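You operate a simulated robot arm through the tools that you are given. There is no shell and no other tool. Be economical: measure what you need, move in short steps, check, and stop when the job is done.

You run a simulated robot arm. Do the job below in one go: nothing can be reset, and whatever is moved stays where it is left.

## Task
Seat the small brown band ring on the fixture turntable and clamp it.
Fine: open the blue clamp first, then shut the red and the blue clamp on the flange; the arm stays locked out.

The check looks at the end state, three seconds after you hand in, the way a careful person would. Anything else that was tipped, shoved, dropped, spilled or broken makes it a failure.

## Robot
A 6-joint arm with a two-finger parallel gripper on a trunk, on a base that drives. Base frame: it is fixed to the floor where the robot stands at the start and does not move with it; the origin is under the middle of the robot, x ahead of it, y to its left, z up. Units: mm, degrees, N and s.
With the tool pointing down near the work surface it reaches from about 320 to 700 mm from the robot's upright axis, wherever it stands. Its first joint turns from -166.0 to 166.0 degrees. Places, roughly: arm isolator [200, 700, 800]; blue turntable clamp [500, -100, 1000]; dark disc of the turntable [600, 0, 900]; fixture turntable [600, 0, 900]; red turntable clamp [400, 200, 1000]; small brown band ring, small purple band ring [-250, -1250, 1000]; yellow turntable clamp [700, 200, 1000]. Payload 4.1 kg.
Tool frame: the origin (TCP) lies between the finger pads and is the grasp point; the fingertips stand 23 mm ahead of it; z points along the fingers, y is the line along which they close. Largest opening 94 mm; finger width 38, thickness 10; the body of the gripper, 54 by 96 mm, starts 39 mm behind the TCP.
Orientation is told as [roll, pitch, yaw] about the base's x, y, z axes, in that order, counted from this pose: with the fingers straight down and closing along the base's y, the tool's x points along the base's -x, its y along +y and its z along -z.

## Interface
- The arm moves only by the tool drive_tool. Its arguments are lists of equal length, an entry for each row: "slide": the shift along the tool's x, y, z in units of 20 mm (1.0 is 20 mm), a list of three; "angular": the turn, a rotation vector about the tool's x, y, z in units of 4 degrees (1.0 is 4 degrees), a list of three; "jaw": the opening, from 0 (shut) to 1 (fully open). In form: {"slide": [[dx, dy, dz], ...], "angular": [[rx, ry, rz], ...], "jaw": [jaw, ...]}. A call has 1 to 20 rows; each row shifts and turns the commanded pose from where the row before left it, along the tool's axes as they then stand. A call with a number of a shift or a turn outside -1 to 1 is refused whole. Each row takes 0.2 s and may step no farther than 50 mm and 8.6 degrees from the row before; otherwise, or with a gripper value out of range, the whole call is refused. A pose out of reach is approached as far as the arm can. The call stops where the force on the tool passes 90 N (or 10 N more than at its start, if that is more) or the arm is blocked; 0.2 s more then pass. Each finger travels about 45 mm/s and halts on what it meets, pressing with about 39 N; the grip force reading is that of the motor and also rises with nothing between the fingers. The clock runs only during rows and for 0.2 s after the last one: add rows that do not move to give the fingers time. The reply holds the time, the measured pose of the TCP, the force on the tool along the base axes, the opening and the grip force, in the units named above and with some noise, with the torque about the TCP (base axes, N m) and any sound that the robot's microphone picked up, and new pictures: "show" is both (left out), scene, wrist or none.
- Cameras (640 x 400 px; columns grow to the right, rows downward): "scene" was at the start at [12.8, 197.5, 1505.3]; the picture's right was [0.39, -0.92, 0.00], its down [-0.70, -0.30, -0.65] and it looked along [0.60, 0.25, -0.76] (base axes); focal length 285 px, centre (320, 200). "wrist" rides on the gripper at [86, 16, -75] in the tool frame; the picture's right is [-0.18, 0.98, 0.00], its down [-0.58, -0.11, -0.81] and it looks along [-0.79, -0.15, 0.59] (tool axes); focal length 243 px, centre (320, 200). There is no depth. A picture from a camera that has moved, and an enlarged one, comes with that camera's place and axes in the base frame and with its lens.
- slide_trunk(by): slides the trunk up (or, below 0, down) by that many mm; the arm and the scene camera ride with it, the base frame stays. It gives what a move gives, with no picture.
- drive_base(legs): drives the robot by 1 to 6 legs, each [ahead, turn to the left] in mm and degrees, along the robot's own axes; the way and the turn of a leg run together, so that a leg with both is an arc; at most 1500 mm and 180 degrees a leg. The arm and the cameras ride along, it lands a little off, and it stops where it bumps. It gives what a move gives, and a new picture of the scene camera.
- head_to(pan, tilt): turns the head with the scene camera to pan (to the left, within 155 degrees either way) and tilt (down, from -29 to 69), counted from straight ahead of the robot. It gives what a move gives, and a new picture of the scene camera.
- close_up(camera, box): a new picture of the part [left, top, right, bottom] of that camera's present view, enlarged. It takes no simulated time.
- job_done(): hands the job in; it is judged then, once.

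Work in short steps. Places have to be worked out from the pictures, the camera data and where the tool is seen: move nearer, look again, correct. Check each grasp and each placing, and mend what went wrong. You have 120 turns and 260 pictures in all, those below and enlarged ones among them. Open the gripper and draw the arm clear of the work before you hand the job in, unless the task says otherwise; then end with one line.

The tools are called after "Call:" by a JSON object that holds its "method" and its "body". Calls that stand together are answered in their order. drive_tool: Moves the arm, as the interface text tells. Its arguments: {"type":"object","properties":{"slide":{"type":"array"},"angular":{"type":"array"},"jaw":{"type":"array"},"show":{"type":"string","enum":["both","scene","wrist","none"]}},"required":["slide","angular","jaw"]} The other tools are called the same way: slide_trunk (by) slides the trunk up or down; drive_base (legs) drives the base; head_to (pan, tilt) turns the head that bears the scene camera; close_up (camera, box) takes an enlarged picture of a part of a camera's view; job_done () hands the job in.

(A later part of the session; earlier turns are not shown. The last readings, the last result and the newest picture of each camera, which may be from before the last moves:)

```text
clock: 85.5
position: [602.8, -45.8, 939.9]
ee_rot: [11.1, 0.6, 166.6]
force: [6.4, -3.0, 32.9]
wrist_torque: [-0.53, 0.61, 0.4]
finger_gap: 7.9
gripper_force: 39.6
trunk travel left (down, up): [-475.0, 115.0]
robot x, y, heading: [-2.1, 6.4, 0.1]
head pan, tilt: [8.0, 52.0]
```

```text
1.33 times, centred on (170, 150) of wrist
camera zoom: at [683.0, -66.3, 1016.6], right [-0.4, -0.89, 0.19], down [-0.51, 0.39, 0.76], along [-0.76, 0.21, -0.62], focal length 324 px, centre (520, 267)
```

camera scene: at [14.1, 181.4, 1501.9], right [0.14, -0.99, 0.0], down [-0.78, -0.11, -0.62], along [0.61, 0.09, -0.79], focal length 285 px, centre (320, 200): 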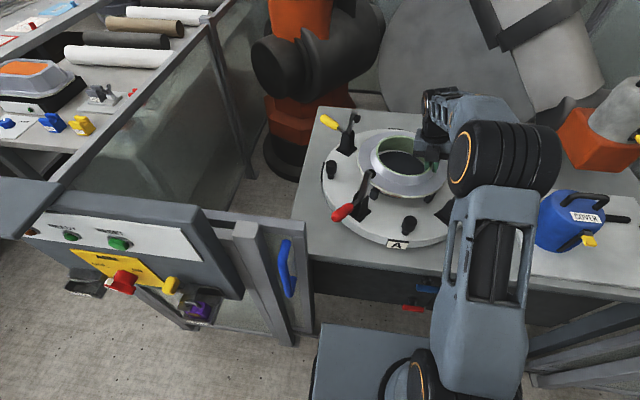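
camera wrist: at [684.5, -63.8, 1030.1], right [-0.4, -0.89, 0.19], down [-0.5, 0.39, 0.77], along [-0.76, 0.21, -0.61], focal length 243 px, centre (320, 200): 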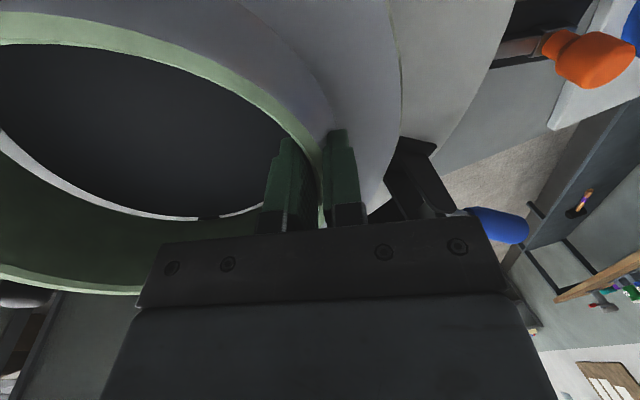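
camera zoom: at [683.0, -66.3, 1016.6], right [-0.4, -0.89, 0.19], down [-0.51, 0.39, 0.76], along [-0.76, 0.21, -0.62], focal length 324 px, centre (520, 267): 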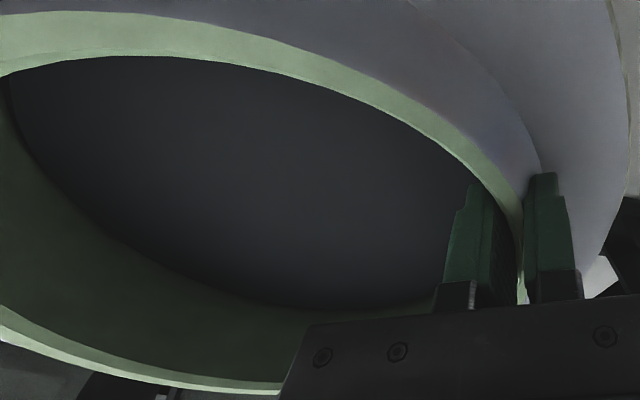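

The band's lower edge hides the disc and computes to z≈872, i.e. plate level: the ring has dropped over the disc. I relax the downward push and open the jaw.

Call:
{"method": "drive_tool", "body": {"slide": [[0, 0.03, -0.15], [0, 0, 0], [0, 0, 0], [0, 0, 0], [0, 0, 0]], "angular": [[0, 0, 0], [0, 0, 0], [0, 0, 0], [0, 0, 0], [0, 0, 0]], "jaw": [0, 0.12, 0.25, 0.4, 0.4]}}

Call:
{"method": "close_up", "body": {"camera": "scene", "box": [360, 120, 460, 220]}}

```text
clock: 86.7
position: [600.8, -43.4, 939.2]
ee_rot: [11.3, -0.2, 166.6]
force: [-0.1, 0.5, -0.2]
wrist_torque: [0.03, 0.0, 0.02]
finger_gap: 37.7
gripper_force: 0.1
trunk travel left (down, up): [-475.0, 115.0]
robot x, y, heading: [-3.1, 5.6, 0.4]
head pan, tilt: [8.0, 52.0]
camera scene: at [13.7, 181.4, 1501.8], right [0.14, -0.99, 0.0], down [-0.78, -0.11, -0.62], along [0.61, 0.09, -0.79], focal length 285 px, centre (320, 200)
camera wrist: at [683.0, -66.2, 1014.4], right [-0.4, -0.89, 0.19], down [-0.5, 0.39, 0.77], along [-0.76, 0.21, -0.61], focal length 243 px, centre (320, 200)
```

scene: 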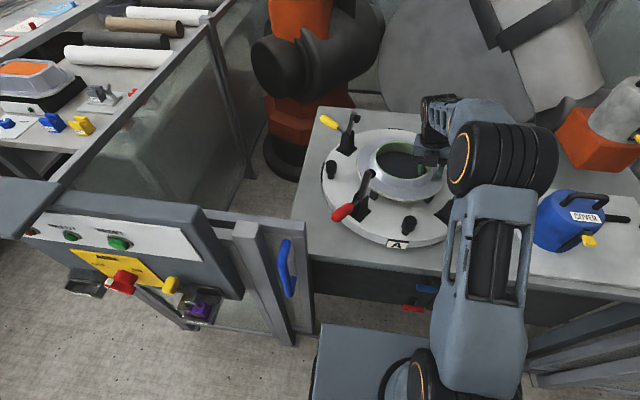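
wrist: 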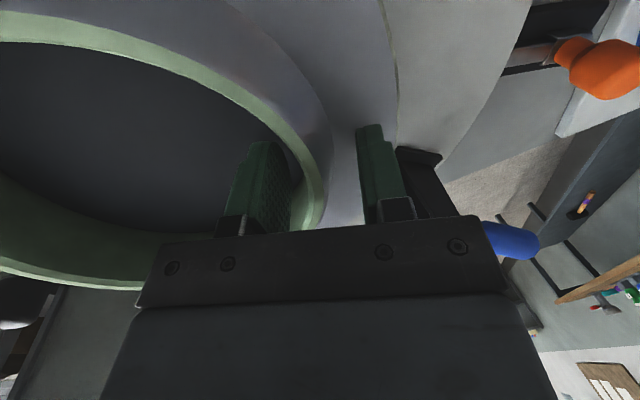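

```text
4.00 times, centred on (410, 170) of scene
camera zoom: at [13.7, 181.4, 1501.8], right [0.14, -0.99, 0.0], down [-0.78, -0.11, -0.62], along [0.61, 0.09, -0.79], focal length 1138 px, centre (-40, 320)
```

zoom: 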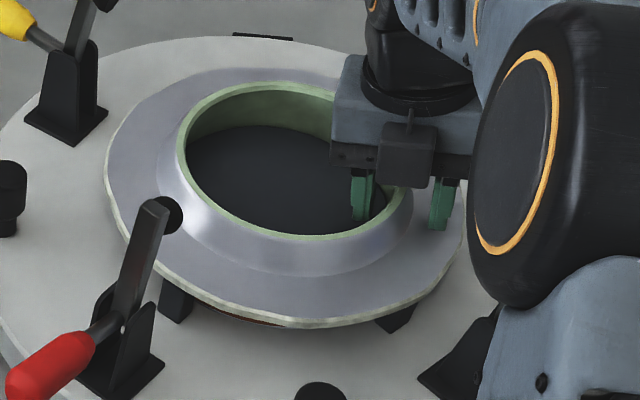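

Ring released and resting. I lift the gripper straight up clear of it and look at the seat.

Call:
{"method": "drive_tool", "body": {"slide": [[0, 0.1, -0.5], [0, 0.147, -0.736], [0, 0.147, -0.736], [0, 0.147, -0.736], [0, 0.147, -0.736], [0, 0.147, -0.736], [0, 0.147, -0.736], [0, 0.147, -0.736], [0, 0.147, -0.736], [0, 0.147, -0.736], [0, 0.147, -0.736], [0, 0.147, -0.736], [0, 0.147, -0.736], [0, 0, 0], [0, 0, 0], [0, 0, 0]], "angular": [[0, 0, 0], [0, 0, 0], [0, 0, 0], [0, 0, 0], [0, 0, 0], [0, 0, 0], [0, 0, 0], [0, 0, 0], [0, 0, 0], [0, 0, 0], [0, 0, 0], [0, 0, 0], [0, 0, 0], [0.94, 0, 0], [0.94, 0, 0], [0.94, 0, 0]], "jaw": [0.4, 0.4, 0.4, 0.4, 0.4, 0.4, 0.4, 0.4, 0.6, 0.6, 0.6, 0.6, 0.6, 0.6, 0.6, 0.6]}}

Call:
{"method": "close_up", "body": {"camera": "scene", "box": [310, 90, 480, 260]}}

```text
clock: 90.1
position: [602.2, -44.1, 1129.0]
ee_rot: [0.0, 0.0, 166.5]
force: [0.6, 0.1, -0.2]
wrist_torque: [-0.01, 0.02, 0.04]
finger_gap: 56.3
gripper_force: 0.0
trunk travel left (down, up): [-475.0, 115.0]
robot x, y, heading: [-5.3, 4.8, 0.2]
head pan, tilt: [8.0, 52.0]
camera scene: at [13.7, 181.3, 1501.9], right [0.14, -0.99, 0.0], down [-0.78, -0.11, -0.62], along [0.61, 0.09, -0.79], focal length 285 px, centre (320, 200)
camera wrist: at [680.8, -80.9, 1203.2], right [-0.41, -0.91, 0.0], down [-0.54, 0.24, 0.81], along [-0.74, 0.33, -0.59], focal length 243 px, centre (320, 200)
```

scene: 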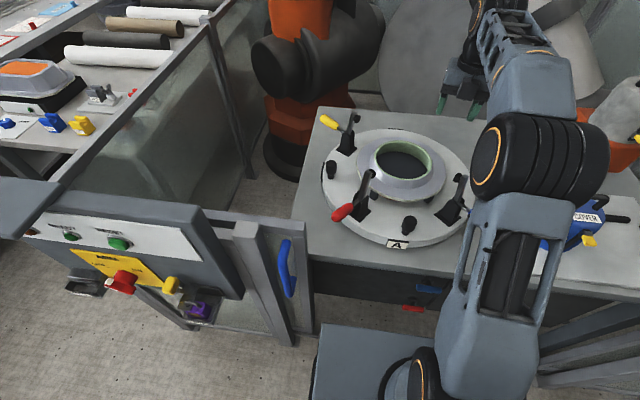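
wrist: 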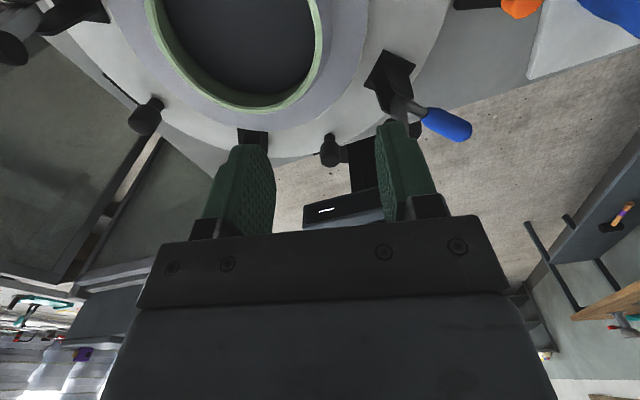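

```text
2.35 times, centred on (395, 175) of scene
camera zoom: at [13.7, 181.3, 1501.9], right [0.14, -0.99, 0.0], down [-0.78, -0.11, -0.62], along [0.61, 0.09, -0.79], focal length 670 px, centre (144, 259)
```

zoom: 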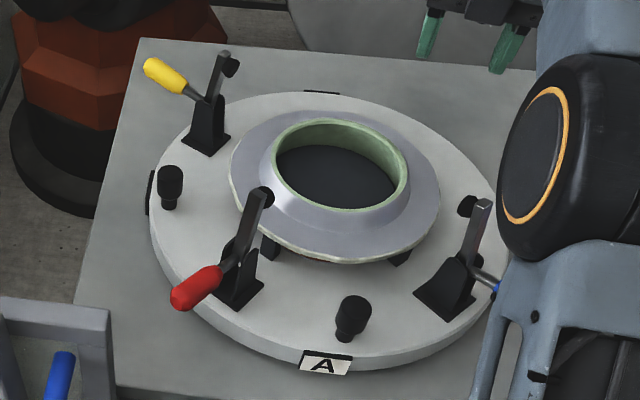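

I zoom in on the ring to verify that it is level and concentric.

Call:
{"method": "close_up", "body": {"camera": "scene", "box": [360, 120, 450, 210]}}

```text
4.44 times, centred on (405, 165) of scene
camera zoom: at [13.7, 181.3, 1501.9], right [0.14, -0.99, 0.0], down [-0.78, -0.11, -0.62], along [0.61, 0.09, -0.79], focal length 1265 px, centre (-58, 356)
```

zoom: 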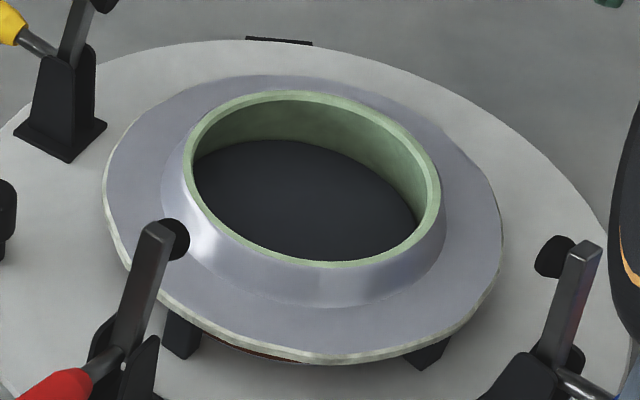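

Flange fits a level circle centred at ≈(624,30): well seated. Now the red clamp: I move above its handle (~(406,183)) and turn the wrist round so the camera is on the outer side.

Call:
{"method": "drive_tool", "body": {"slide": [[-0.936, -0.673, 0], [-0.936, -0.673, 0], [-0.936, -0.673, 0], [-0.936, -0.673, 0], [-0.936, -0.673, 0], [-0.936, -0.673, 0], [-0.936, -0.673, 0], [-0.936, -0.673, 0], [-0.936, -0.673, 0], [-0.936, -0.673, 0], [-0.936, -0.673, 0], [-0.936, -0.673, 0], [-0.936, -0.673, 0], [0, 0, 0], [0, 0, 0], [0, 0, 0], [0, 0, 0], [0, 0, 0], [0, 0, 0], [0, 0, 0]], "angular": [[0, 0, 0], [0, 0, 0], [0, 0, 0], [0, 0, 0], [0, 0, 0], [0, 0, 0], [0, 0, 0], [0, 0, 0], [0, 0, 0], [0, 0, 0], [0, 0, 0], [0, 0, 0], [0, 0, 0], [0, 0, 1], [0, 0, 1], [0, 0, 1], [0, 0, 1], [0, 0, 1], [0, 0, 1], [0, 0, 1]], "jaw": [0.6, 0.6, 0.6, 0.6, 0.6, 0.6, 0.6, 0.6, 0.6, 0.6, 0.6, 0.6, 0.6, 0.6, 0.6, 0.6, 0.6, 0.6, 0.6, 0.6], "show": "none"}}

Call:
{"method": "drive_tool", "body": {"slide": [[0, 0, 0], [0, 0, 0], [0, 0, 0], [0, 0, 0], [0, 0, 0], [0, 0, 0], [0, 0, 0], [0, 0, 0], [0, 0, 0], [0, 0, 0], [0, 0, 0], [0, 0, 0], [0, 0, 0], [0, 0, 0], [0, 0, 0], [0, 0, 0], [0, 0, 0], [0, 0, 0], [0, 0, 0], [0, 0, 0]], "angular": [[0, 0, 1], [0, 0, 1], [0, 0, 1], [0, 0, 1], [0, 0, 1], [0, 0, 1], [0, 0, 1], [0, 0, 1], [0, 0, 1], [0, 0, 1], [0, 0, 1], [0, 0, 1], [0, 0, 1], [0, 0, 1], [0, 0, 1], [0, 0, 1], [0, 0, 1], [0, 0, 1], [0, 0, 1], [0, 0, 1]], "jaw": [0.6, 0.6, 0.6, 0.6, 0.6, 0.6, 0.6, 0.6, 0.6, 0.6, 0.6, 0.6, 0.6, 0.6, 0.6, 0.6, 0.6, 0.6, 0.6, 0.6], "show": "none"}}

Call:
{"method": "drive_tool", "body": {"slide": [[0, 0, 0], [0, 0, 0], [0, 0, 0], [0, 0, 0], [0, 0, 0], [0, 0, 0], [0, 0, 0], [0, 0, 0], [0, 0, 0], [0, 0, 0], [0, 0, 0], [0, 0, 0], [0, 0, 0], [0, 0, 0], [0, 0, 0], [0, 0, 0], [0, 0, 0], [0, 0, 0], [0, 0, 0], [0, 0, 0]], "angular": [[0, 0, 1], [0, 0, 1], [0, 0, 1], [0, 0, 1], [0, 0, 1], [0, 0, 1], [0, 0, 1], [0, 0, 1], [0, 0, 1], [0, 0, 1], [0, 0, 1], [0, 0, 1], [0, 0, 1], [0, 0, 1], [0, 0, 1], [0, 0, 1], [0, 0, 1], [0, 0, 1], [0, 0, 1], [0, 0, 1]], "jaw": [0.6, 0.6, 0.6, 0.6, 0.6, 0.6, 0.6, 0.6, 0.6, 0.6, 0.6, 0.6, 0.6, 0.6, 0.6, 0.6, 0.6, 0.6, 0.6, 0.6]}}

```text
clock: 94.3
position: [406.8, 183.2, 1128.2]
ee_rot: [0.0, 0.0, 138.4]
force: [-0.5, 0.0, 0.2]
wrist_torque: [0.03, 0.02, 0.01]
finger_gap: 56.4
gripper_force: 0.1
trunk travel left (down, up): [-475.0, 115.0]
robot x, y, heading: [-0.7, 3.1, 0.2]
head pan, tilt: [8.0, 52.0]
```

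```text
clock: 98.5
position: [407.1, 183.0, 1128.0]
ee_rot: [-0.1, 0.0, 58.5]
force: [-0.5, 0.1, 0.0]
wrist_torque: [0.0, 0.0, 0.03]
finger_gap: 56.2
gripper_force: 0.1
trunk travel left (down, up): [-475.0, 115.0]
robot x, y, heading: [-1.6, 7.1, 0.3]
head pan, tilt: [8.0, 52.0]
```

```text
clock: 102.7
position: [406.2, 182.4, 1128.4]
ee_rot: [0.0, 0.0, -21.6]
force: [0.0, 0.3, -0.8]
wrist_torque: [0.0, -0.02, -0.01]
finger_gap: 56.4
gripper_force: 0.1
trunk travel left (down, up): [-475.0, 115.0]
robot x, y, heading: [0.7, 6.8, 0.0]
head pan, tilt: [8.0, 52.0]
camera scene: at [13.6, 181.5, 1501.9], right [0.14, -0.99, 0.0], down [-0.78, -0.11, -0.62], along [0.61, 0.09, -0.79], focal length 285 px, centre (320, 200)
camera wrist: at [330.3, 229.1, 1203.1], right [0.53, 0.85, 0.0], down [0.5, -0.31, 0.81], along [0.68, -0.43, -0.59], focal length 243 px, centre (320, 200)
```

scene: 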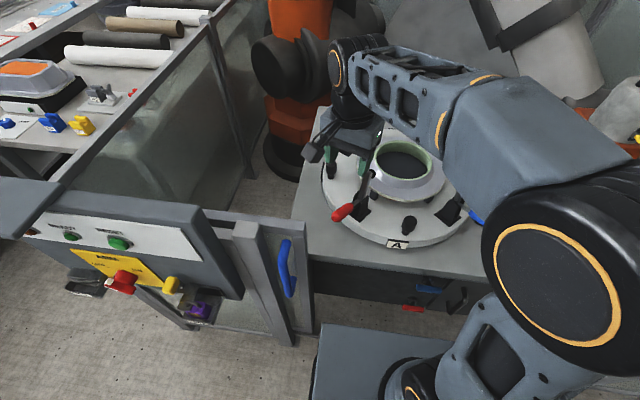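
wrist: 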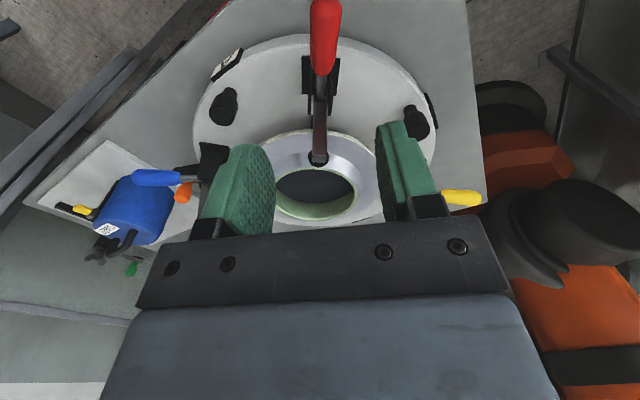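

The wrist view shows the red handle directly below, in line. I finish the turn to yaw ≈-32° and cross-check the handle's place with the scene camera.

Call:
{"method": "drive_tool", "body": {"slide": [[0, 0, 0], [0, 0, 0], [0, 0, 0.8], [0, 0, 0.8], [0, 0, 0.8]], "angular": [[0, 0, 1], [0, 0, 1], [0, 0, 0.5], [0, 0, 0], [0, 0, 0]], "jaw": [0.8, 0.8, 0.8, 0.8, 0.8], "show": "wrist"}}

Call:
{"method": "close_up", "body": {"camera": "scene", "box": [300, 110, 420, 240]}}

```text
clock: 103.9
position: [406.1, 182.9, 1078.8]
ee_rot: [0.0, 0.0, -31.5]
force: [0.3, -0.2, -0.9]
wrist_torque: [0.0, 0.01, -0.03]
finger_gap: 75.4
gripper_force: 0.0
trunk travel left (down, up): [-475.0, 115.0]
robot x, y, heading: [-0.5, 3.1, 0.0]
head pan, tilt: [8.0, 52.0]
camera wrist: at [339.6, 241.7, 1154.4], right [0.67, 0.74, 0.0], down [0.44, -0.4, 0.81], along [0.6, -0.54, -0.59], focal length 243 px, centre (320, 200)
```

wrist: 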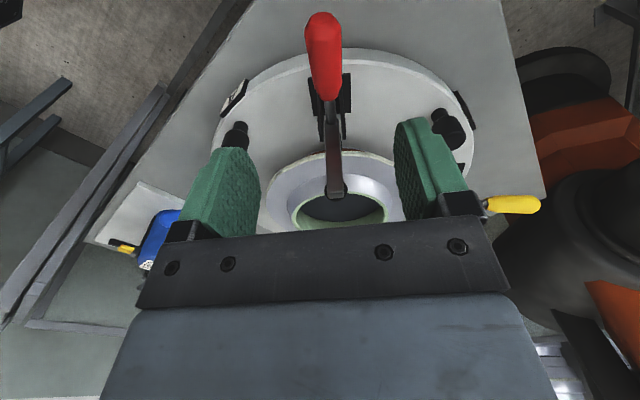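

```text
3.08 times, centred on (360, 175) of scene
camera zoom: at [13.6, 181.5, 1501.9], right [0.14, -0.99, 0.0], down [-0.78, -0.11, -0.62], along [0.61, 0.09, -0.79], focal length 876 px, centre (197, 277)
```

zoom: 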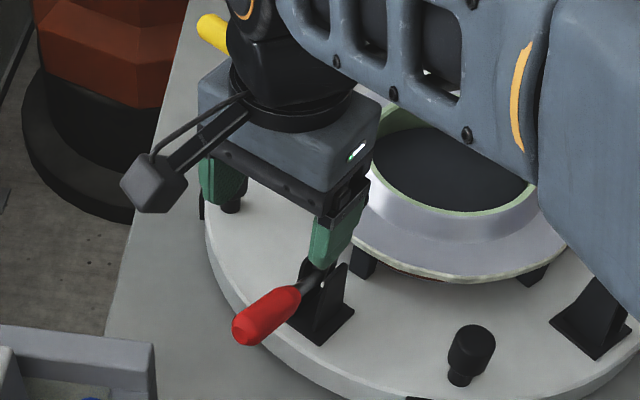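

The wrist geometry puts the handle's middle 3 mm to the +y side of straight below the TCP at z≈950. I lower around it with that correction.

Call:
{"method": "drive_tool", "body": {"slide": [[0, 0.15, 0.8], [0, 0, 0.8], [0, 0, 0.8], [0, 0, 0.8], [0, 0, 0.8], [0, 0, 0.8], [0, 0, 0.8], [0, 0, 0.7]], "angular": [[0, 0, 0], [0, 0, 0], [0, 0, 0], [0, 0, 0], [0, 0, 0], [0, 0, 0], [0, 0, 0], [0, 0, 0]], "jaw": [0.8, 0.8, 0.8, 0.8, 0.8, 0.8, 0.8, 0.8], "show": "wrist"}}

Call:
{"method": "close_up", "body": {"camera": "scene", "box": [300, 110, 420, 240]}}

```text
clock: 105.7
position: [406.4, 183.3, 955.7]
ee_rot: [0.0, -0.1, -31.5]
force: [-0.3, 0.3, -0.4]
wrist_torque: [-0.01, 0.0, 0.02]
finger_gap: 75.2
gripper_force: 0.1
trunk travel left (down, up): [-475.0, 115.0]
robot x, y, heading: [-4.5, 3.7, 0.2]
head pan, tilt: [8.0, 52.0]
camera wrist: at [340.0, 242.7, 1028.8], right [0.67, 0.74, 0.0], down [0.44, -0.4, 0.81], along [0.6, -0.54, -0.59], focal length 243 px, centre (320, 200)
```

wrist: 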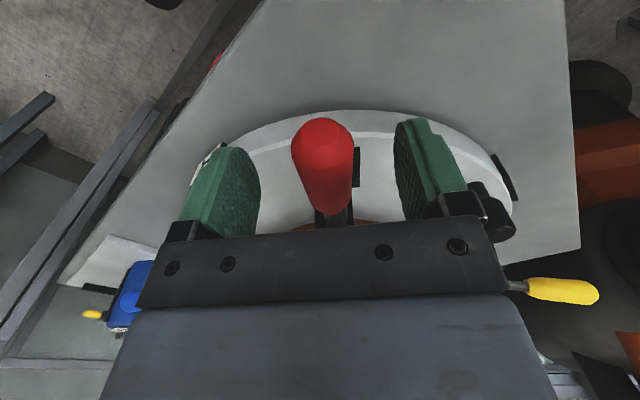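

```text
3.08 times, centred on (360, 175) of scene
camera zoom: at [13.7, 181.5, 1501.9], right [0.14, -0.99, 0.0], down [-0.78, -0.11, -0.62], along [0.61, 0.09, -0.79], focal length 876 px, centre (197, 277)
```

zoom: 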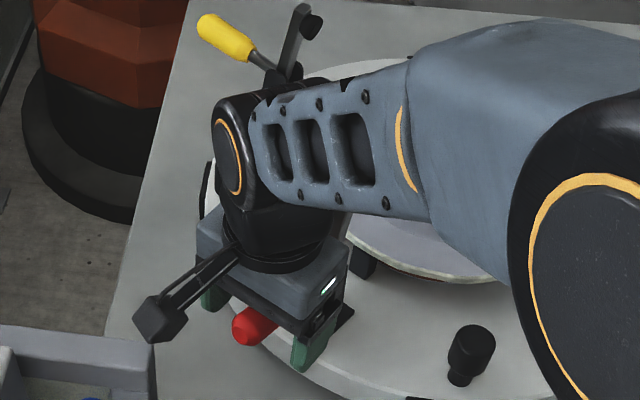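

The handle is centred. I close the jaw on it.

Call:
{"method": "drive_tool", "body": {"slide": [[0, 0, 0], [0, 0, 0], [0, 0, 0], [0, 0, 0], [0, 0, 0]], "angular": [[0, 0, 0], [0, 0, 0], [0, 0, 0], [0, 0, 0], [0, 0, 0]], "jaw": [0.2, 0.2, 0.2, 0.2, 0.2], "show": "wrist"}}

```text
clock: 106.9
position: [406.6, 185.7, 953.5]
ee_rot: [0.0, 0.1, -31.7]
force: [1.3, 5.0, 0.0]
wrist_torque: [-0.28, 0.14, -1.82]
finger_gap: 30.1
gripper_force: 45.1
trunk travel left (down, up): [-475.0, 115.0]
robot x, y, heading: [-0.7, 3.1, 0.0]
head pan, tilt: [8.0, 52.0]
camera wrist: at [340.3, 243.3, 1029.1], right [0.67, 0.74, 0.0], down [0.44, -0.4, 0.81], along [0.6, -0.54, -0.59], focal length 243 px, centre (320, 200)
```

wrist: 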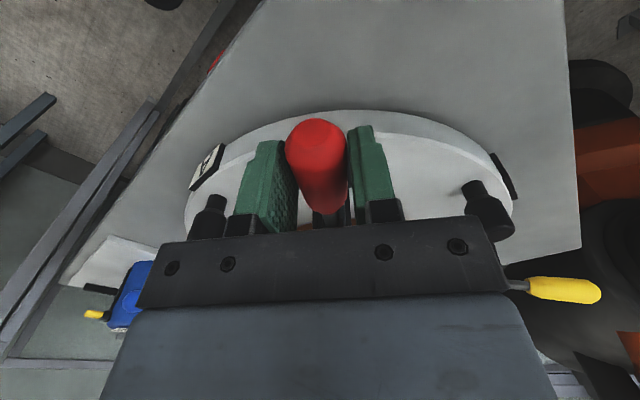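

Gripped, but the tip stands ~45 mm beyond the TCP and would run into the palm when the handle gets upright, and there's a slight yaw misfit. I re-grip 18 mm further out along the handle with a 2° yaw correction.

Call:
{"method": "drive_tool", "body": {"slide": [[0, 0, 0], [0, 0, 0], [0.45, 0, -0.15], [0.45, 0, -0.15], [0, 0, 0], [0, 0, 0], [0, 0, 0], [0, 0, 0]], "angular": [[0, 0, 0], [0, 0, 0], [0, 0, 0.25], [0, 0, 0.25], [0, 0, 0], [0, 0, 0], [0, 0, 0], [0, 0, 0]], "jaw": [0.5, 0.5, 0.5, 0.5, 0.2, 0.2, 0.2, 0.2], "show": "wrist"}}

```text
clock: 108.7
position: [392.3, 195.4, 961.5]
ee_rot: [-0.1, 0.1, -33.6]
force: [-2.1, -0.4, -0.4]
wrist_torque: [-0.14, 0.19, -1.22]
finger_gap: 28.3
gripper_force: 45.1
trunk travel left (down, up): [-475.0, 115.0]
robot x, y, heading: [-1.9, 2.4, -0.0]
head pan, tilt: [8.0, 52.0]
camera wrist: at [327.5, 255.8, 1035.4], right [0.7, 0.72, 0.0], down [0.43, -0.41, 0.81], along [0.58, -0.56, -0.59], focal length 243 px, centre (320, 200)
```

wrist: 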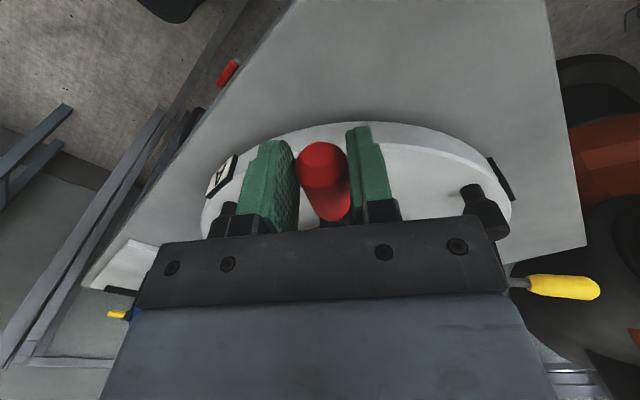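

Good grip near the handle's end now. I lift along the arc about 24° and check forces.

Call:
{"method": "drive_tool", "body": {"slide": [[-0.18, 0, -0.365], [-0.18, 0, -0.365], [-0.25, 0, -0.32], [-0.25, 0, -0.32]], "angular": [[0, 0, 0], [0, 0, 0], [0, 0, 0], [0, 0, 0]], "jaw": [0.2, 0.2, 0.2, 0.2]}}

Call:
{"method": "close_up", "body": {"camera": "scene", "box": [300, 110, 420, 240]}}

```text
clock: 109.7
position: [406.8, 186.1, 988.3]
ee_rot: [0.1, -0.2, -33.4]
force: [-6.4, 3.2, 2.4]
wrist_torque: [-0.07, 0.2, -0.31]
finger_gap: 29.0
gripper_force: 20.3
trunk travel left (down, up): [-475.0, 115.0]
robot x, y, heading: [-6.2, 2.5, -0.0]
head pan, tilt: [8.0, 52.0]
camera scene: at [12.9, 181.8, 1502.1], right [0.14, -0.99, 0.0], down [-0.78, -0.11, -0.62], along [0.61, 0.09, -0.79], focal length 285 px, centre (320, 200)
camera wrist: at [342.8, 245.5, 1063.6], right [0.7, 0.72, 0.0], down [0.42, -0.41, 0.81], along [0.58, -0.56, -0.59], focal length 243 px, centre (320, 200)
```

scene: 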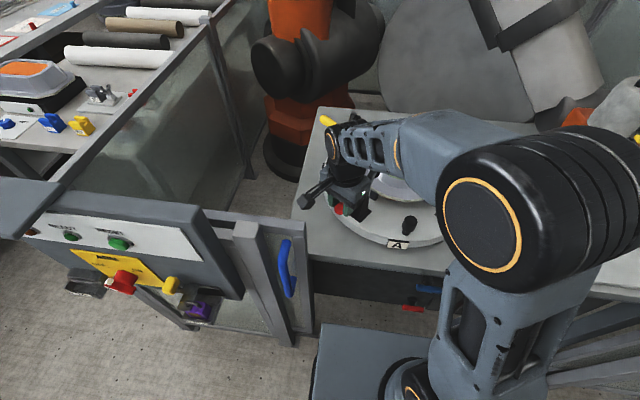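
wrist: 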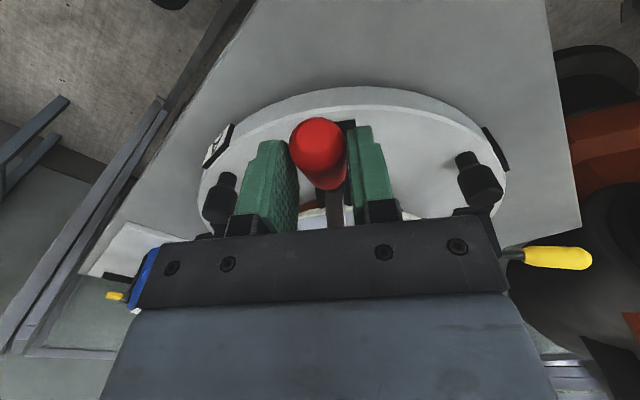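

```text
3.08 times, centred on (360, 175) of scene
camera zoom: at [12.9, 181.8, 1502.1], right [0.14, -0.99, 0.0], down [-0.78, -0.11, -0.62], along [0.61, 0.09, -0.79], focal length 876 px, centre (197, 277)
```

zoom: 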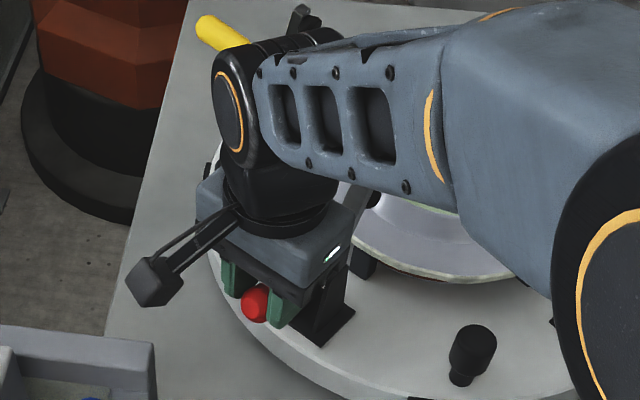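

The handle is following and the clamp arm swings in; the grip slid ~12 mm along the handle. I continue with a path slightly more upward.

Call:
{"method": "drive_tool", "body": {"slide": [[-0.325, 0, -0.34], [-0.325, 0, -0.34], [-0.325, 0, -0.3], [-0.325, 0, -0.3]], "angular": [[0, 0, 0], [0, 0, 0], [0, 0, 0], [0, 0, 0]], "jaw": [0.2, 0.2, 0.2, 0.2], "show": "wrist"}}

Call:
{"method": "close_up", "body": {"camera": "scene", "box": [300, 110, 420, 240]}}

```text
clock: 110.7
position: [428.1, 171.8, 1015.0]
ee_rot: [0.0, -0.2, -33.5]
force: [-4.2, 3.4, -1.0]
wrist_torque: [0.27, 0.31, -0.14]
finger_gap: 28.2
gripper_force: 30.0
trunk travel left (down, up): [-475.0, 115.0]
robot x, y, heading: [-0.1, 5.5, 0.3]
head pan, tilt: [8.0, 52.0]
camera wrist: at [363.9, 231.7, 1089.1], right [0.7, 0.72, 0.0], down [0.42, -0.41, 0.81], along [0.58, -0.56, -0.59], focal length 243 px, centre (320, 200)
```

wrist: 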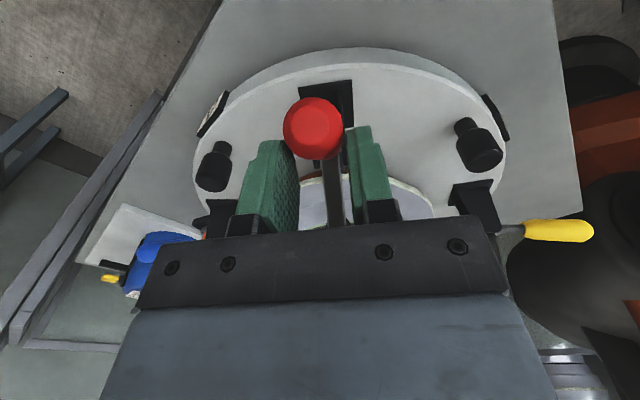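

```text
3.08 times, centred on (360, 175) of scene
camera zoom: at [13.4, 182.0, 1501.8], right [0.14, -0.99, 0.0], down [-0.78, -0.11, -0.62], along [0.61, 0.09, -0.79], focal length 876 px, centre (197, 277)
```

zoom: 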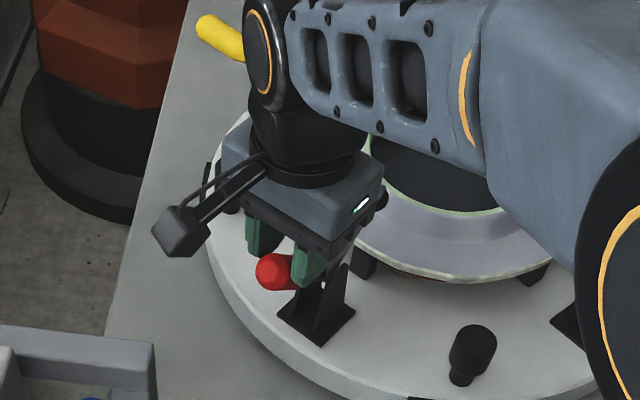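

The handle is only held by the fingertips: tip at ≈(410,183,1003), pivot lower than assumed (z≈924). I'll open, see if it stays, then push it inward from outside with closed fingers.

Call:
{"method": "drive_tool", "body": {"slide": [[0, 0, 0], [0, 0, 0], [0, 0, -0.5], [0, 0, -0.8], [0, 0, -0.8]], "angular": [[0, 0, 0], [0, 0, 0], [0, 0, 0], [0, 0, 0], [0, 0, 0]], "jaw": [0.5, 0.5, 0.5, 0.5, 0.5], "show": "wrist"}}

Call:
{"method": "close_up", "body": {"camera": "scene", "box": [300, 110, 420, 240]}}

```text
clock: 111.9
position: [429.3, 171.7, 1056.5]
ee_rot: [-0.1, -0.1, -33.5]
force: [1.4, 0.3, 0.2]
wrist_torque: [-0.02, -0.01, 0.0]
finger_gap: 47.1
gripper_force: 0.0
trunk travel left (down, up): [-475.0, 115.0]
robot x, y, heading: [-2.1, 4.7, -0.0]
head pan, tilt: [8.0, 52.0]
camera wrist: at [364.3, 231.6, 1130.8], right [0.7, 0.72, 0.0], down [0.43, -0.41, 0.81], along [0.58, -0.56, -0.59], focal length 243 px, centre (320, 200)
```

wrist: 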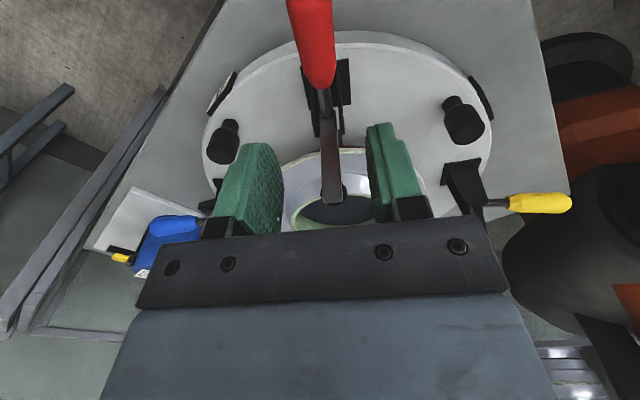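

```text
3.08 times, centred on (360, 175) of scene
camera zoom: at [13.6, 181.5, 1501.9], right [0.14, -0.99, 0.0], down [-0.78, -0.11, -0.62], along [0.61, 0.09, -0.79], focal length 876 px, centre (197, 277)
```

zoom: 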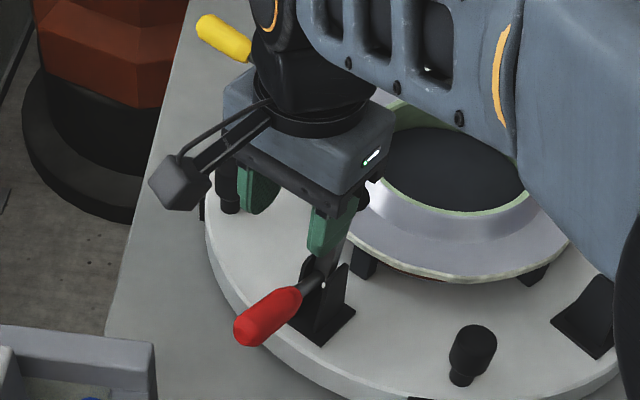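

The handle fell back to open. Refit using both clamps' tracks: pivot ≈(470,143,920), open elevation ≈26°, shut ≈85°. I re-grip at radius ≈88 mm, i.e. TCP (404,187,959).

Call:
{"method": "drive_tool", "body": {"slide": [[0.73, 0, 0], [0.73, 0, 0], [0, 0, 0.8], [0, 0, 0.8], [0, 0, 0.8], [0, 0, 0.8], [0, 0, 0.8], [0, 0, 0.85], [0, 0, 0], [0, 0, 0], [0, 0, 0], [0, 0, 0], [0, 0, 0]], "angular": [[0, 0, 0], [0, 0, 0], [0, 0, 0], [0, 0, 0], [0, 0, 0], [0, 0, 0], [0, 0, 0], [0, 0, 0], [0, 0, 0], [0, 0, 0], [0, 0, 0], [0, 0, 0], [0, 0, 0]], "jaw": [0.8, 0.8, 0.8, 0.8, 0.8, 0.8, 0.8, 0.8, 0.2, 0.2, 0.2, 0.2, 0.2], "show": "wrist"}}

```text
clock: 114.7
position: [403.1, 187.5, 959.9]
ee_rot: [0.0, 0.1, -33.8]
force: [-0.9, 0.6, -0.6]
wrist_torque: [-0.29, 0.19, -1.75]
finger_gap: 28.7
gripper_force: 44.5
trunk travel left (down, up): [-475.0, 115.0]
robot x, y, heading: [-1.9, 0.5, 0.2]
head pan, tilt: [8.0, 52.0]
camera wrist: at [339.4, 247.8, 1033.8], right [0.7, 0.72, 0.0], down [0.42, -0.41, 0.81], along [0.58, -0.56, -0.59], focal length 243 px, centre (320, 200)
```

wrist: 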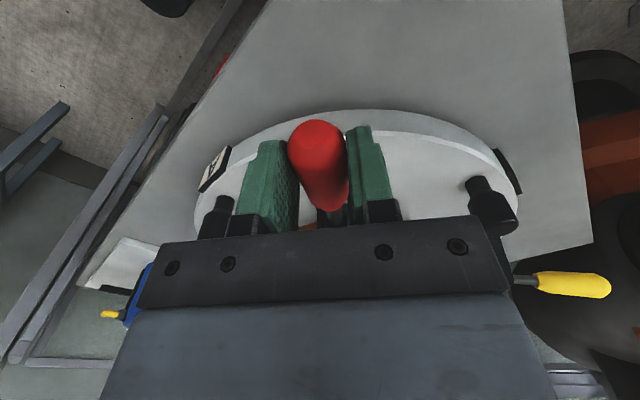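

Gripped about 22 mm from the tip. I follow the refitted arc for the first 32°, turning the tool slightly along.

Call:
{"method": "drive_tool", "body": {"slide": [[-0.152, 0, -0.265], [-0.152, 0, -0.265], [-0.178, 0, -0.253], [-0.178, 0, -0.253], [-0.198, 0, -0.235], [-0.198, 0, -0.235], [-0.22, 0, -0.218], [-0.22, 0, -0.218]], "angular": [[0, 0.375, 0], [0, 0.375, 0], [0, 0.375, 0], [0, 0.375, 0], [0, 0.375, 0], [0, 0.375, 0], [0, 0.375, 0], [0, 0.375, 0]], "jaw": [0.2, 0.2, 0.2, 0.2, 0.2, 0.2, 0.2, 0.2], "show": "wrist"}}

Call:
{"method": "close_up", "body": {"camera": "scene", "box": [300, 110, 420, 240]}}

```text
clock: 116.5
position: [428.2, 171.1, 994.8]
ee_rot: [0.0, 11.9, -33.5]
force: [-24.9, 16.8, 9.2]
wrist_torque: [0.68, 1.06, -0.19]
finger_gap: 28.0
gripper_force: 44.6
trunk travel left (down, up): [-475.0, 115.0]
robot x, y, heading: [-4.8, 5.9, 0.1]
head pan, tilt: [8.0, 52.0]
camera wrist: at [378.8, 221.7, 1086.2], right [0.69, 0.72, -0.04], down [0.55, -0.5, 0.67], along [0.46, -0.48, -0.74], focal length 243 px, centre (320, 200)
```

wrist: 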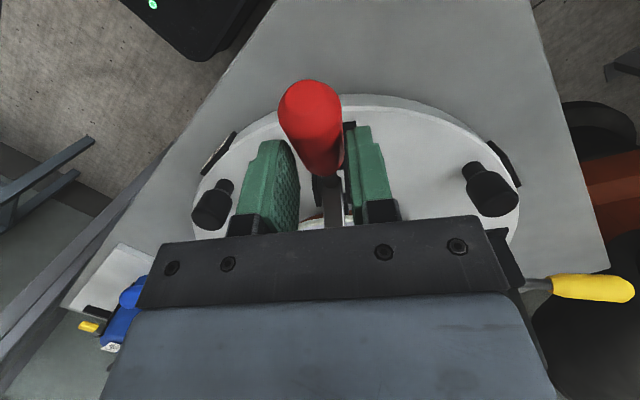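

```text
3.08 times, centred on (360, 175) of scene
camera zoom: at [9.7, 183.7, 1501.7], right [0.14, -0.99, 0.0], down [-0.78, -0.11, -0.62], along [0.61, 0.09, -0.79], focal length 876 px, centre (197, 277)
```

zoom: 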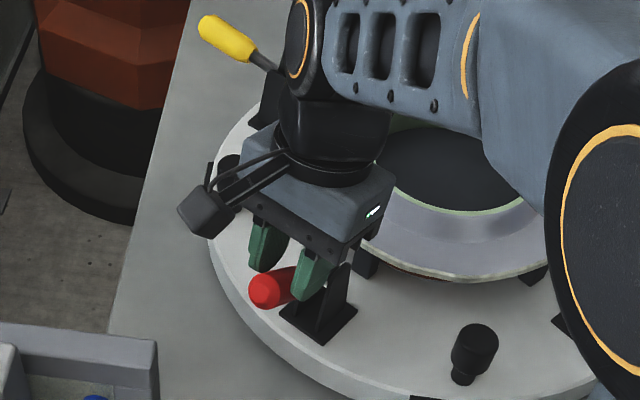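

The handle again slipped toward the fingertips: its resistance exceeds pad friction. Better: push the clamp arm itself, which stands nearly upright (tip ≈(481,135,1020)), inward and down with closed fingers. I release and rise first, levelling the tool.

Call:
{"method": "drive_tool", "body": {"slide": [[0, 0, 0], [0, 0, 0], [0, 0, -0.6], [0, 0, -0.9], [0, 0, -0.9], [0, 0, -0.9], [0, 0, -0.9], [0, 0, 0], [0, 0, 0]], "angular": [[0, 0, 0], [0, 0, 0], [0, 0, 0], [0, -0.6, 0], [0, -0.6, 0], [0, -0.6, 0], [0, -0.6, 0], [0, -0.6, 0], [0, 0, 0]], "jaw": [0.5, 0.5, 0.5, 0.5, 0.5, 0, 0, 0, 0]}}

Call:
{"method": "close_up", "body": {"camera": "scene", "box": [320, 130, 420, 240]}}

```text
clock: 118.5
position: [443.9, 164.1, 1076.9]
ee_rot: [0.0, 0.0, -33.5]
force: [-0.2, 0.5, -0.4]
wrist_torque: [0.02, 0.0, -0.02]
finger_gap: 0.0
gripper_force: 38.7
trunk travel left (down, up): [-475.0, 115.0]
robot x, y, heading: [-0.8, 4.5, 0.1]
head pan, tilt: [8.0, 52.0]
camera scene: at [13.6, 181.7, 1501.9], right [0.14, -0.99, 0.0], down [-0.78, -0.11, -0.62], along [0.61, 0.09, -0.79], focal length 285 px, centre (320, 200)
camera wrist: at [378.8, 223.7, 1151.4], right [0.7, 0.72, 0.0], down [0.42, -0.41, 0.81], along [0.58, -0.56, -0.59], focal length 243 px, centre (320, 200)
```

scene: 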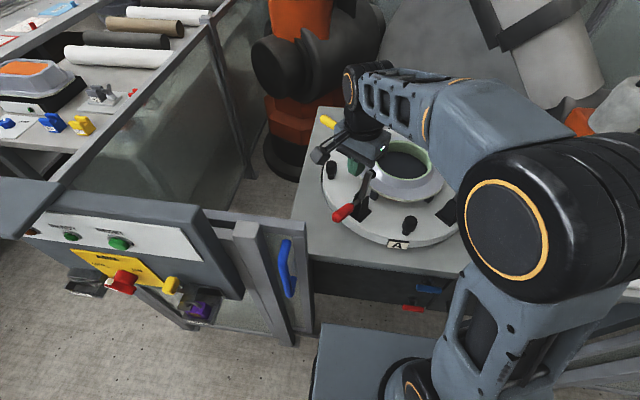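
wrist: 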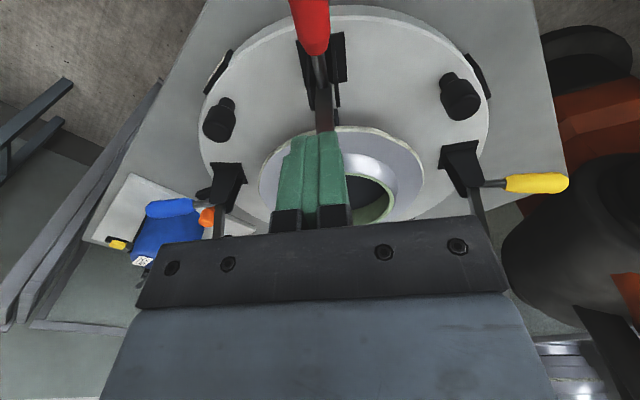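

```text
3.64 times, centred on (370, 185) of scene
camera zoom: at [13.6, 181.7, 1501.9], right [0.14, -0.99, 0.0], down [-0.78, -0.11, -0.62], along [0.61, 0.09, -0.79], focal length 1035 px, centre (138, 254)
```

zoom: 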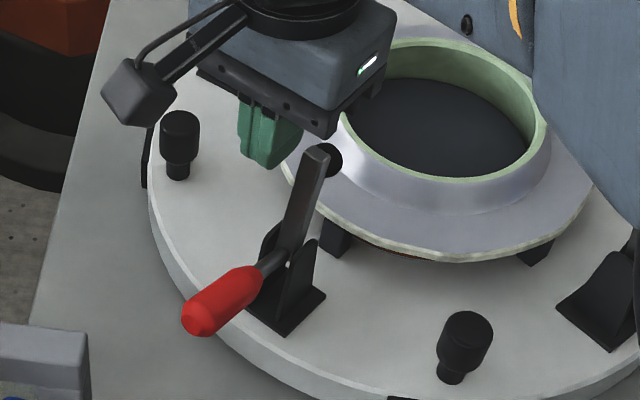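

Handle is back at rest, arm upright. I lower closed fingers into the gap just outside the arm (TCP z≈1012).

Call:
{"method": "drive_tool", "body": {"slide": [[0, -0.15, 0.8], [0, 0, 0.8], [0, 0, 0.8], [0, 0, 0.8]], "angular": [[0, 0, 0], [0, 0, 0], [0, 0, 0], [0, 0, 0]], "jaw": [0, 0, 0, 0], "show": "wrist"}}

Call:
{"method": "close_up", "body": {"camera": "scene", "box": [320, 130, 420, 240]}}

```text
clock: 119.5
position: [440.4, 161.4, 1012.4]
ee_rot: [0.0, 0.1, -33.5]
force: [0.5, -0.7, 0.0]
wrist_torque: [-0.01, 0.0, 0.0]
finger_gap: 0.1
gripper_force: 39.3
trunk travel left (down, up): [-475.0, 115.0]
robot x, y, heading: [-5.8, 6.2, 0.1]
head pan, tilt: [8.0, 52.0]
camera wrist: at [376.2, 221.1, 1087.0], right [0.7, 0.72, 0.0], down [0.43, -0.41, 0.81], along [0.58, -0.56, -0.59], focal length 243 px, centre (320, 200)
```

wrist: 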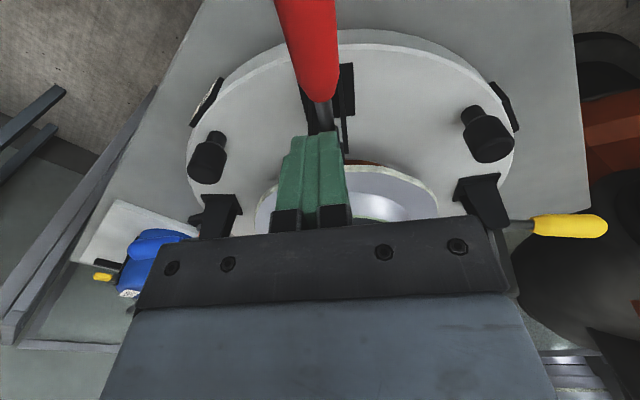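

```text
3.64 times, centred on (370, 185) of scene
camera zoom: at [13.7, 181.7, 1501.9], right [0.14, -0.99, 0.0], down [-0.78, -0.11, -0.62], along [0.61, 0.09, -0.79], focal length 1035 px, centre (138, 254)
```

zoom: 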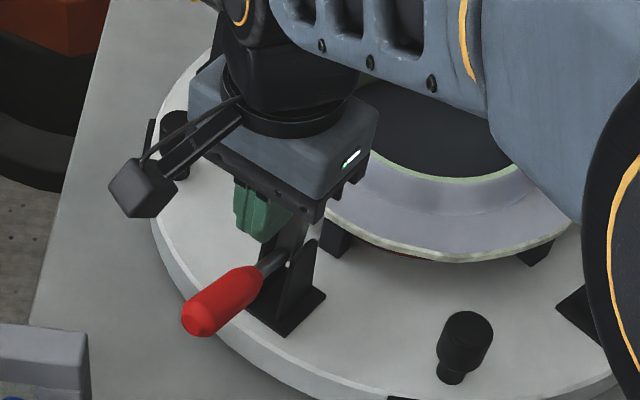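

The fingers are in the gap behind the arm. I push inward 36 mm, watching the force.

Call:
{"method": "drive_tool", "body": {"slide": [[-0.45, 0, 0], [-0.45, 0, 0], [-0.45, 0, 0], [-0.45, 0, 0]], "angular": [[0, 0, 0], [0, 0, 0], [0, 0, 0], [0, 0, 0]], "jaw": [0, 0, 0, 0], "show": "wrist"}}

Call:
{"method": "close_up", "body": {"camera": "scene", "box": [320, 130, 420, 240]}}

```text
clock: 120.5
position: [470.4, 140.3, 1012.6]
ee_rot: [0.0, 0.0, -33.6]
force: [-1.0, 0.2, -0.2]
wrist_torque: [0.07, 0.04, 0.0]
finger_gap: 0.0
gripper_force: 38.7
trunk travel left (down, up): [-475.0, 115.0]
robot x, y, heading: [0.1, 1.5, 0.1]
head pan, tilt: [8.0, 52.0]
camera wrist: at [406.4, 200.5, 1087.2], right [0.7, 0.72, 0.0], down [0.42, -0.41, 0.81], along [0.58, -0.56, -0.59], focal length 243 px, centre (320, 200)
```

wrist: 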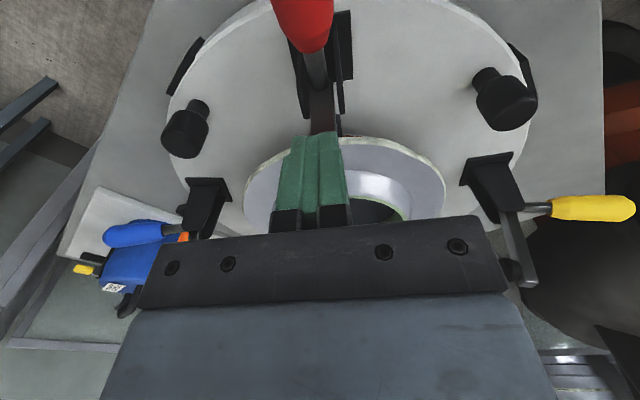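

```text
3.64 times, centred on (370, 185) of scene
camera zoom: at [13.6, 181.8, 1501.9], right [0.14, -0.99, 0.0], down [-0.78, -0.11, -0.62], along [0.61, 0.09, -0.79], focal length 1035 px, centre (138, 254)
```

zoom: 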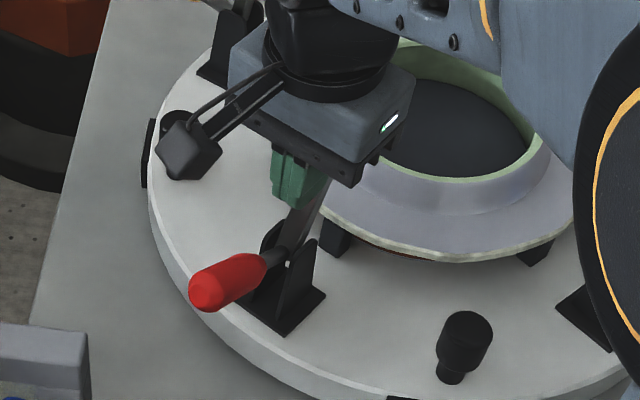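

The arm moves easily with it and the handle rises. I follow the arc inward and down.

Call:
{"method": "drive_tool", "body": {"slide": [[-0.45, 0, 0.1], [-0.45, 0, 0.1], [-0.4, 0, 0.3], [-0.4, 0, 0.3]], "angular": [[0, 0, 0], [0, 0, 0], [0, 0, 0], [0, 0, 0]], "jaw": [0, 0, 0, 0], "show": "wrist"}}

Call:
{"method": "close_up", "body": {"camera": "scene", "box": [320, 130, 420, 240]}}

```text
clock: 121.5
position: [498.8, 120.9, 997.4]
ee_rot: [0.0, 0.0, -33.5]
force: [0.2, -0.4, -0.5]
wrist_torque: [-0.01, 0.0, 0.05]
finger_gap: 0.0
gripper_force: 38.9
trunk travel left (down, up): [-475.0, 115.0]
robot x, y, heading: [-7.6, 2.6, 0.0]
head pan, tilt: [8.0, 52.0]
camera wrist: at [434.4, 181.1, 1072.2], right [0.7, 0.72, 0.0], down [0.43, -0.41, 0.81], along [0.58, -0.56, -0.59], focal length 243 px, centre (320, 200)
```

wrist: 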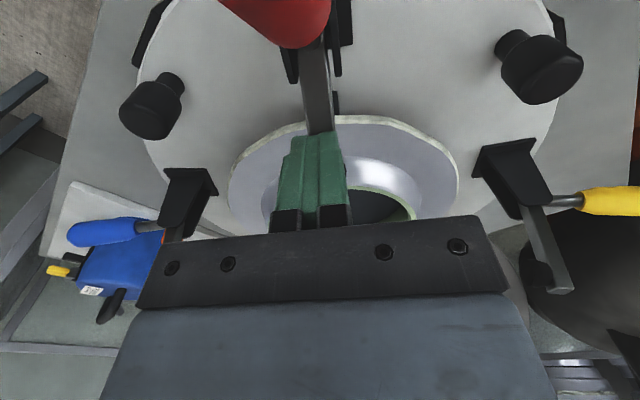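

```text
3.64 times, centred on (370, 185) of scene
camera zoom: at [13.8, 181.6, 1501.9], right [0.14, -0.99, 0.0], down [-0.78, -0.11, -0.62], along [0.61, 0.09, -0.79], focal length 1035 px, centre (138, 254)
```

zoom: 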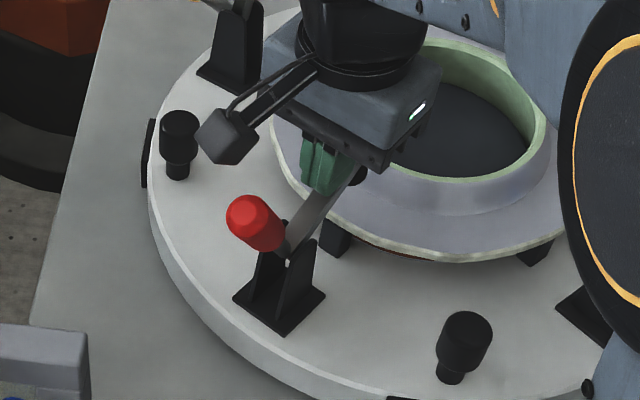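

The arm is about halfway down and the handle is rising; to keep the palm clear of the handle as it leans in, I tilt the tool inward 20° while continuing.

Call:
{"method": "drive_tool", "body": {"slide": [[-0.228, 0, 0.1], [-0.235, 0, 0.084], [-0.24, 0, 0.067], [-0.244, 0, 0.05], [-0.247, 0, 0.033]], "angular": [[0, 1, 0], [0, 1, 0], [0, 1, 0], [0, 1, 0], [0, 1, 0]], "jaw": [0, 0, 0, 0, 0], "show": "wrist"}}

Call:
{"method": "close_up", "body": {"camera": "scene", "box": [320, 130, 420, 240]}}

```text
clock: 122.7
position: [518.8, 108.9, 987.4]
ee_rot: [-0.1, 20.1, -33.5]
force: [0.5, 0.1, 0.1]
wrist_torque: [-0.04, 0.01, 0.01]
finger_gap: 0.0
gripper_force: 39.2
trunk travel left (down, up): [-475.0, 115.0]
robot x, y, heading: [-0.1, 5.6, 0.2]
head pan, tilt: [8.0, 52.0]
camera wrist: at [479.5, 152.1, 1086.9], right [0.69, 0.72, -0.06], down [0.63, -0.55, 0.56], along [0.37, -0.42, -0.83], focal length 243 px, centre (320, 200)
```

wrist: 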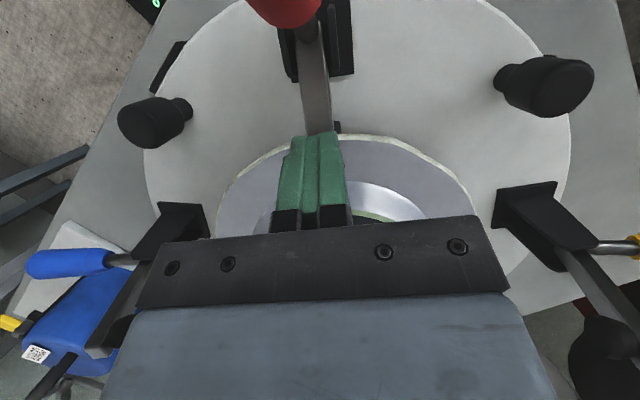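

```text
3.64 times, centred on (370, 185) of scene
camera zoom: at [13.8, 181.6, 1501.9], right [0.14, -0.99, 0.0], down [-0.78, -0.11, -0.62], along [0.61, 0.09, -0.79], focal length 1035 px, centre (138, 254)
```

zoom: 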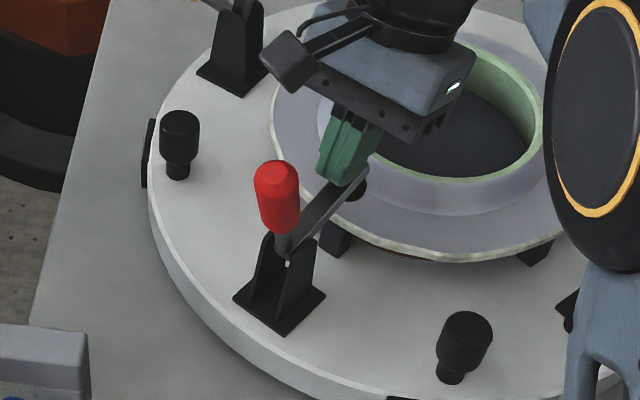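

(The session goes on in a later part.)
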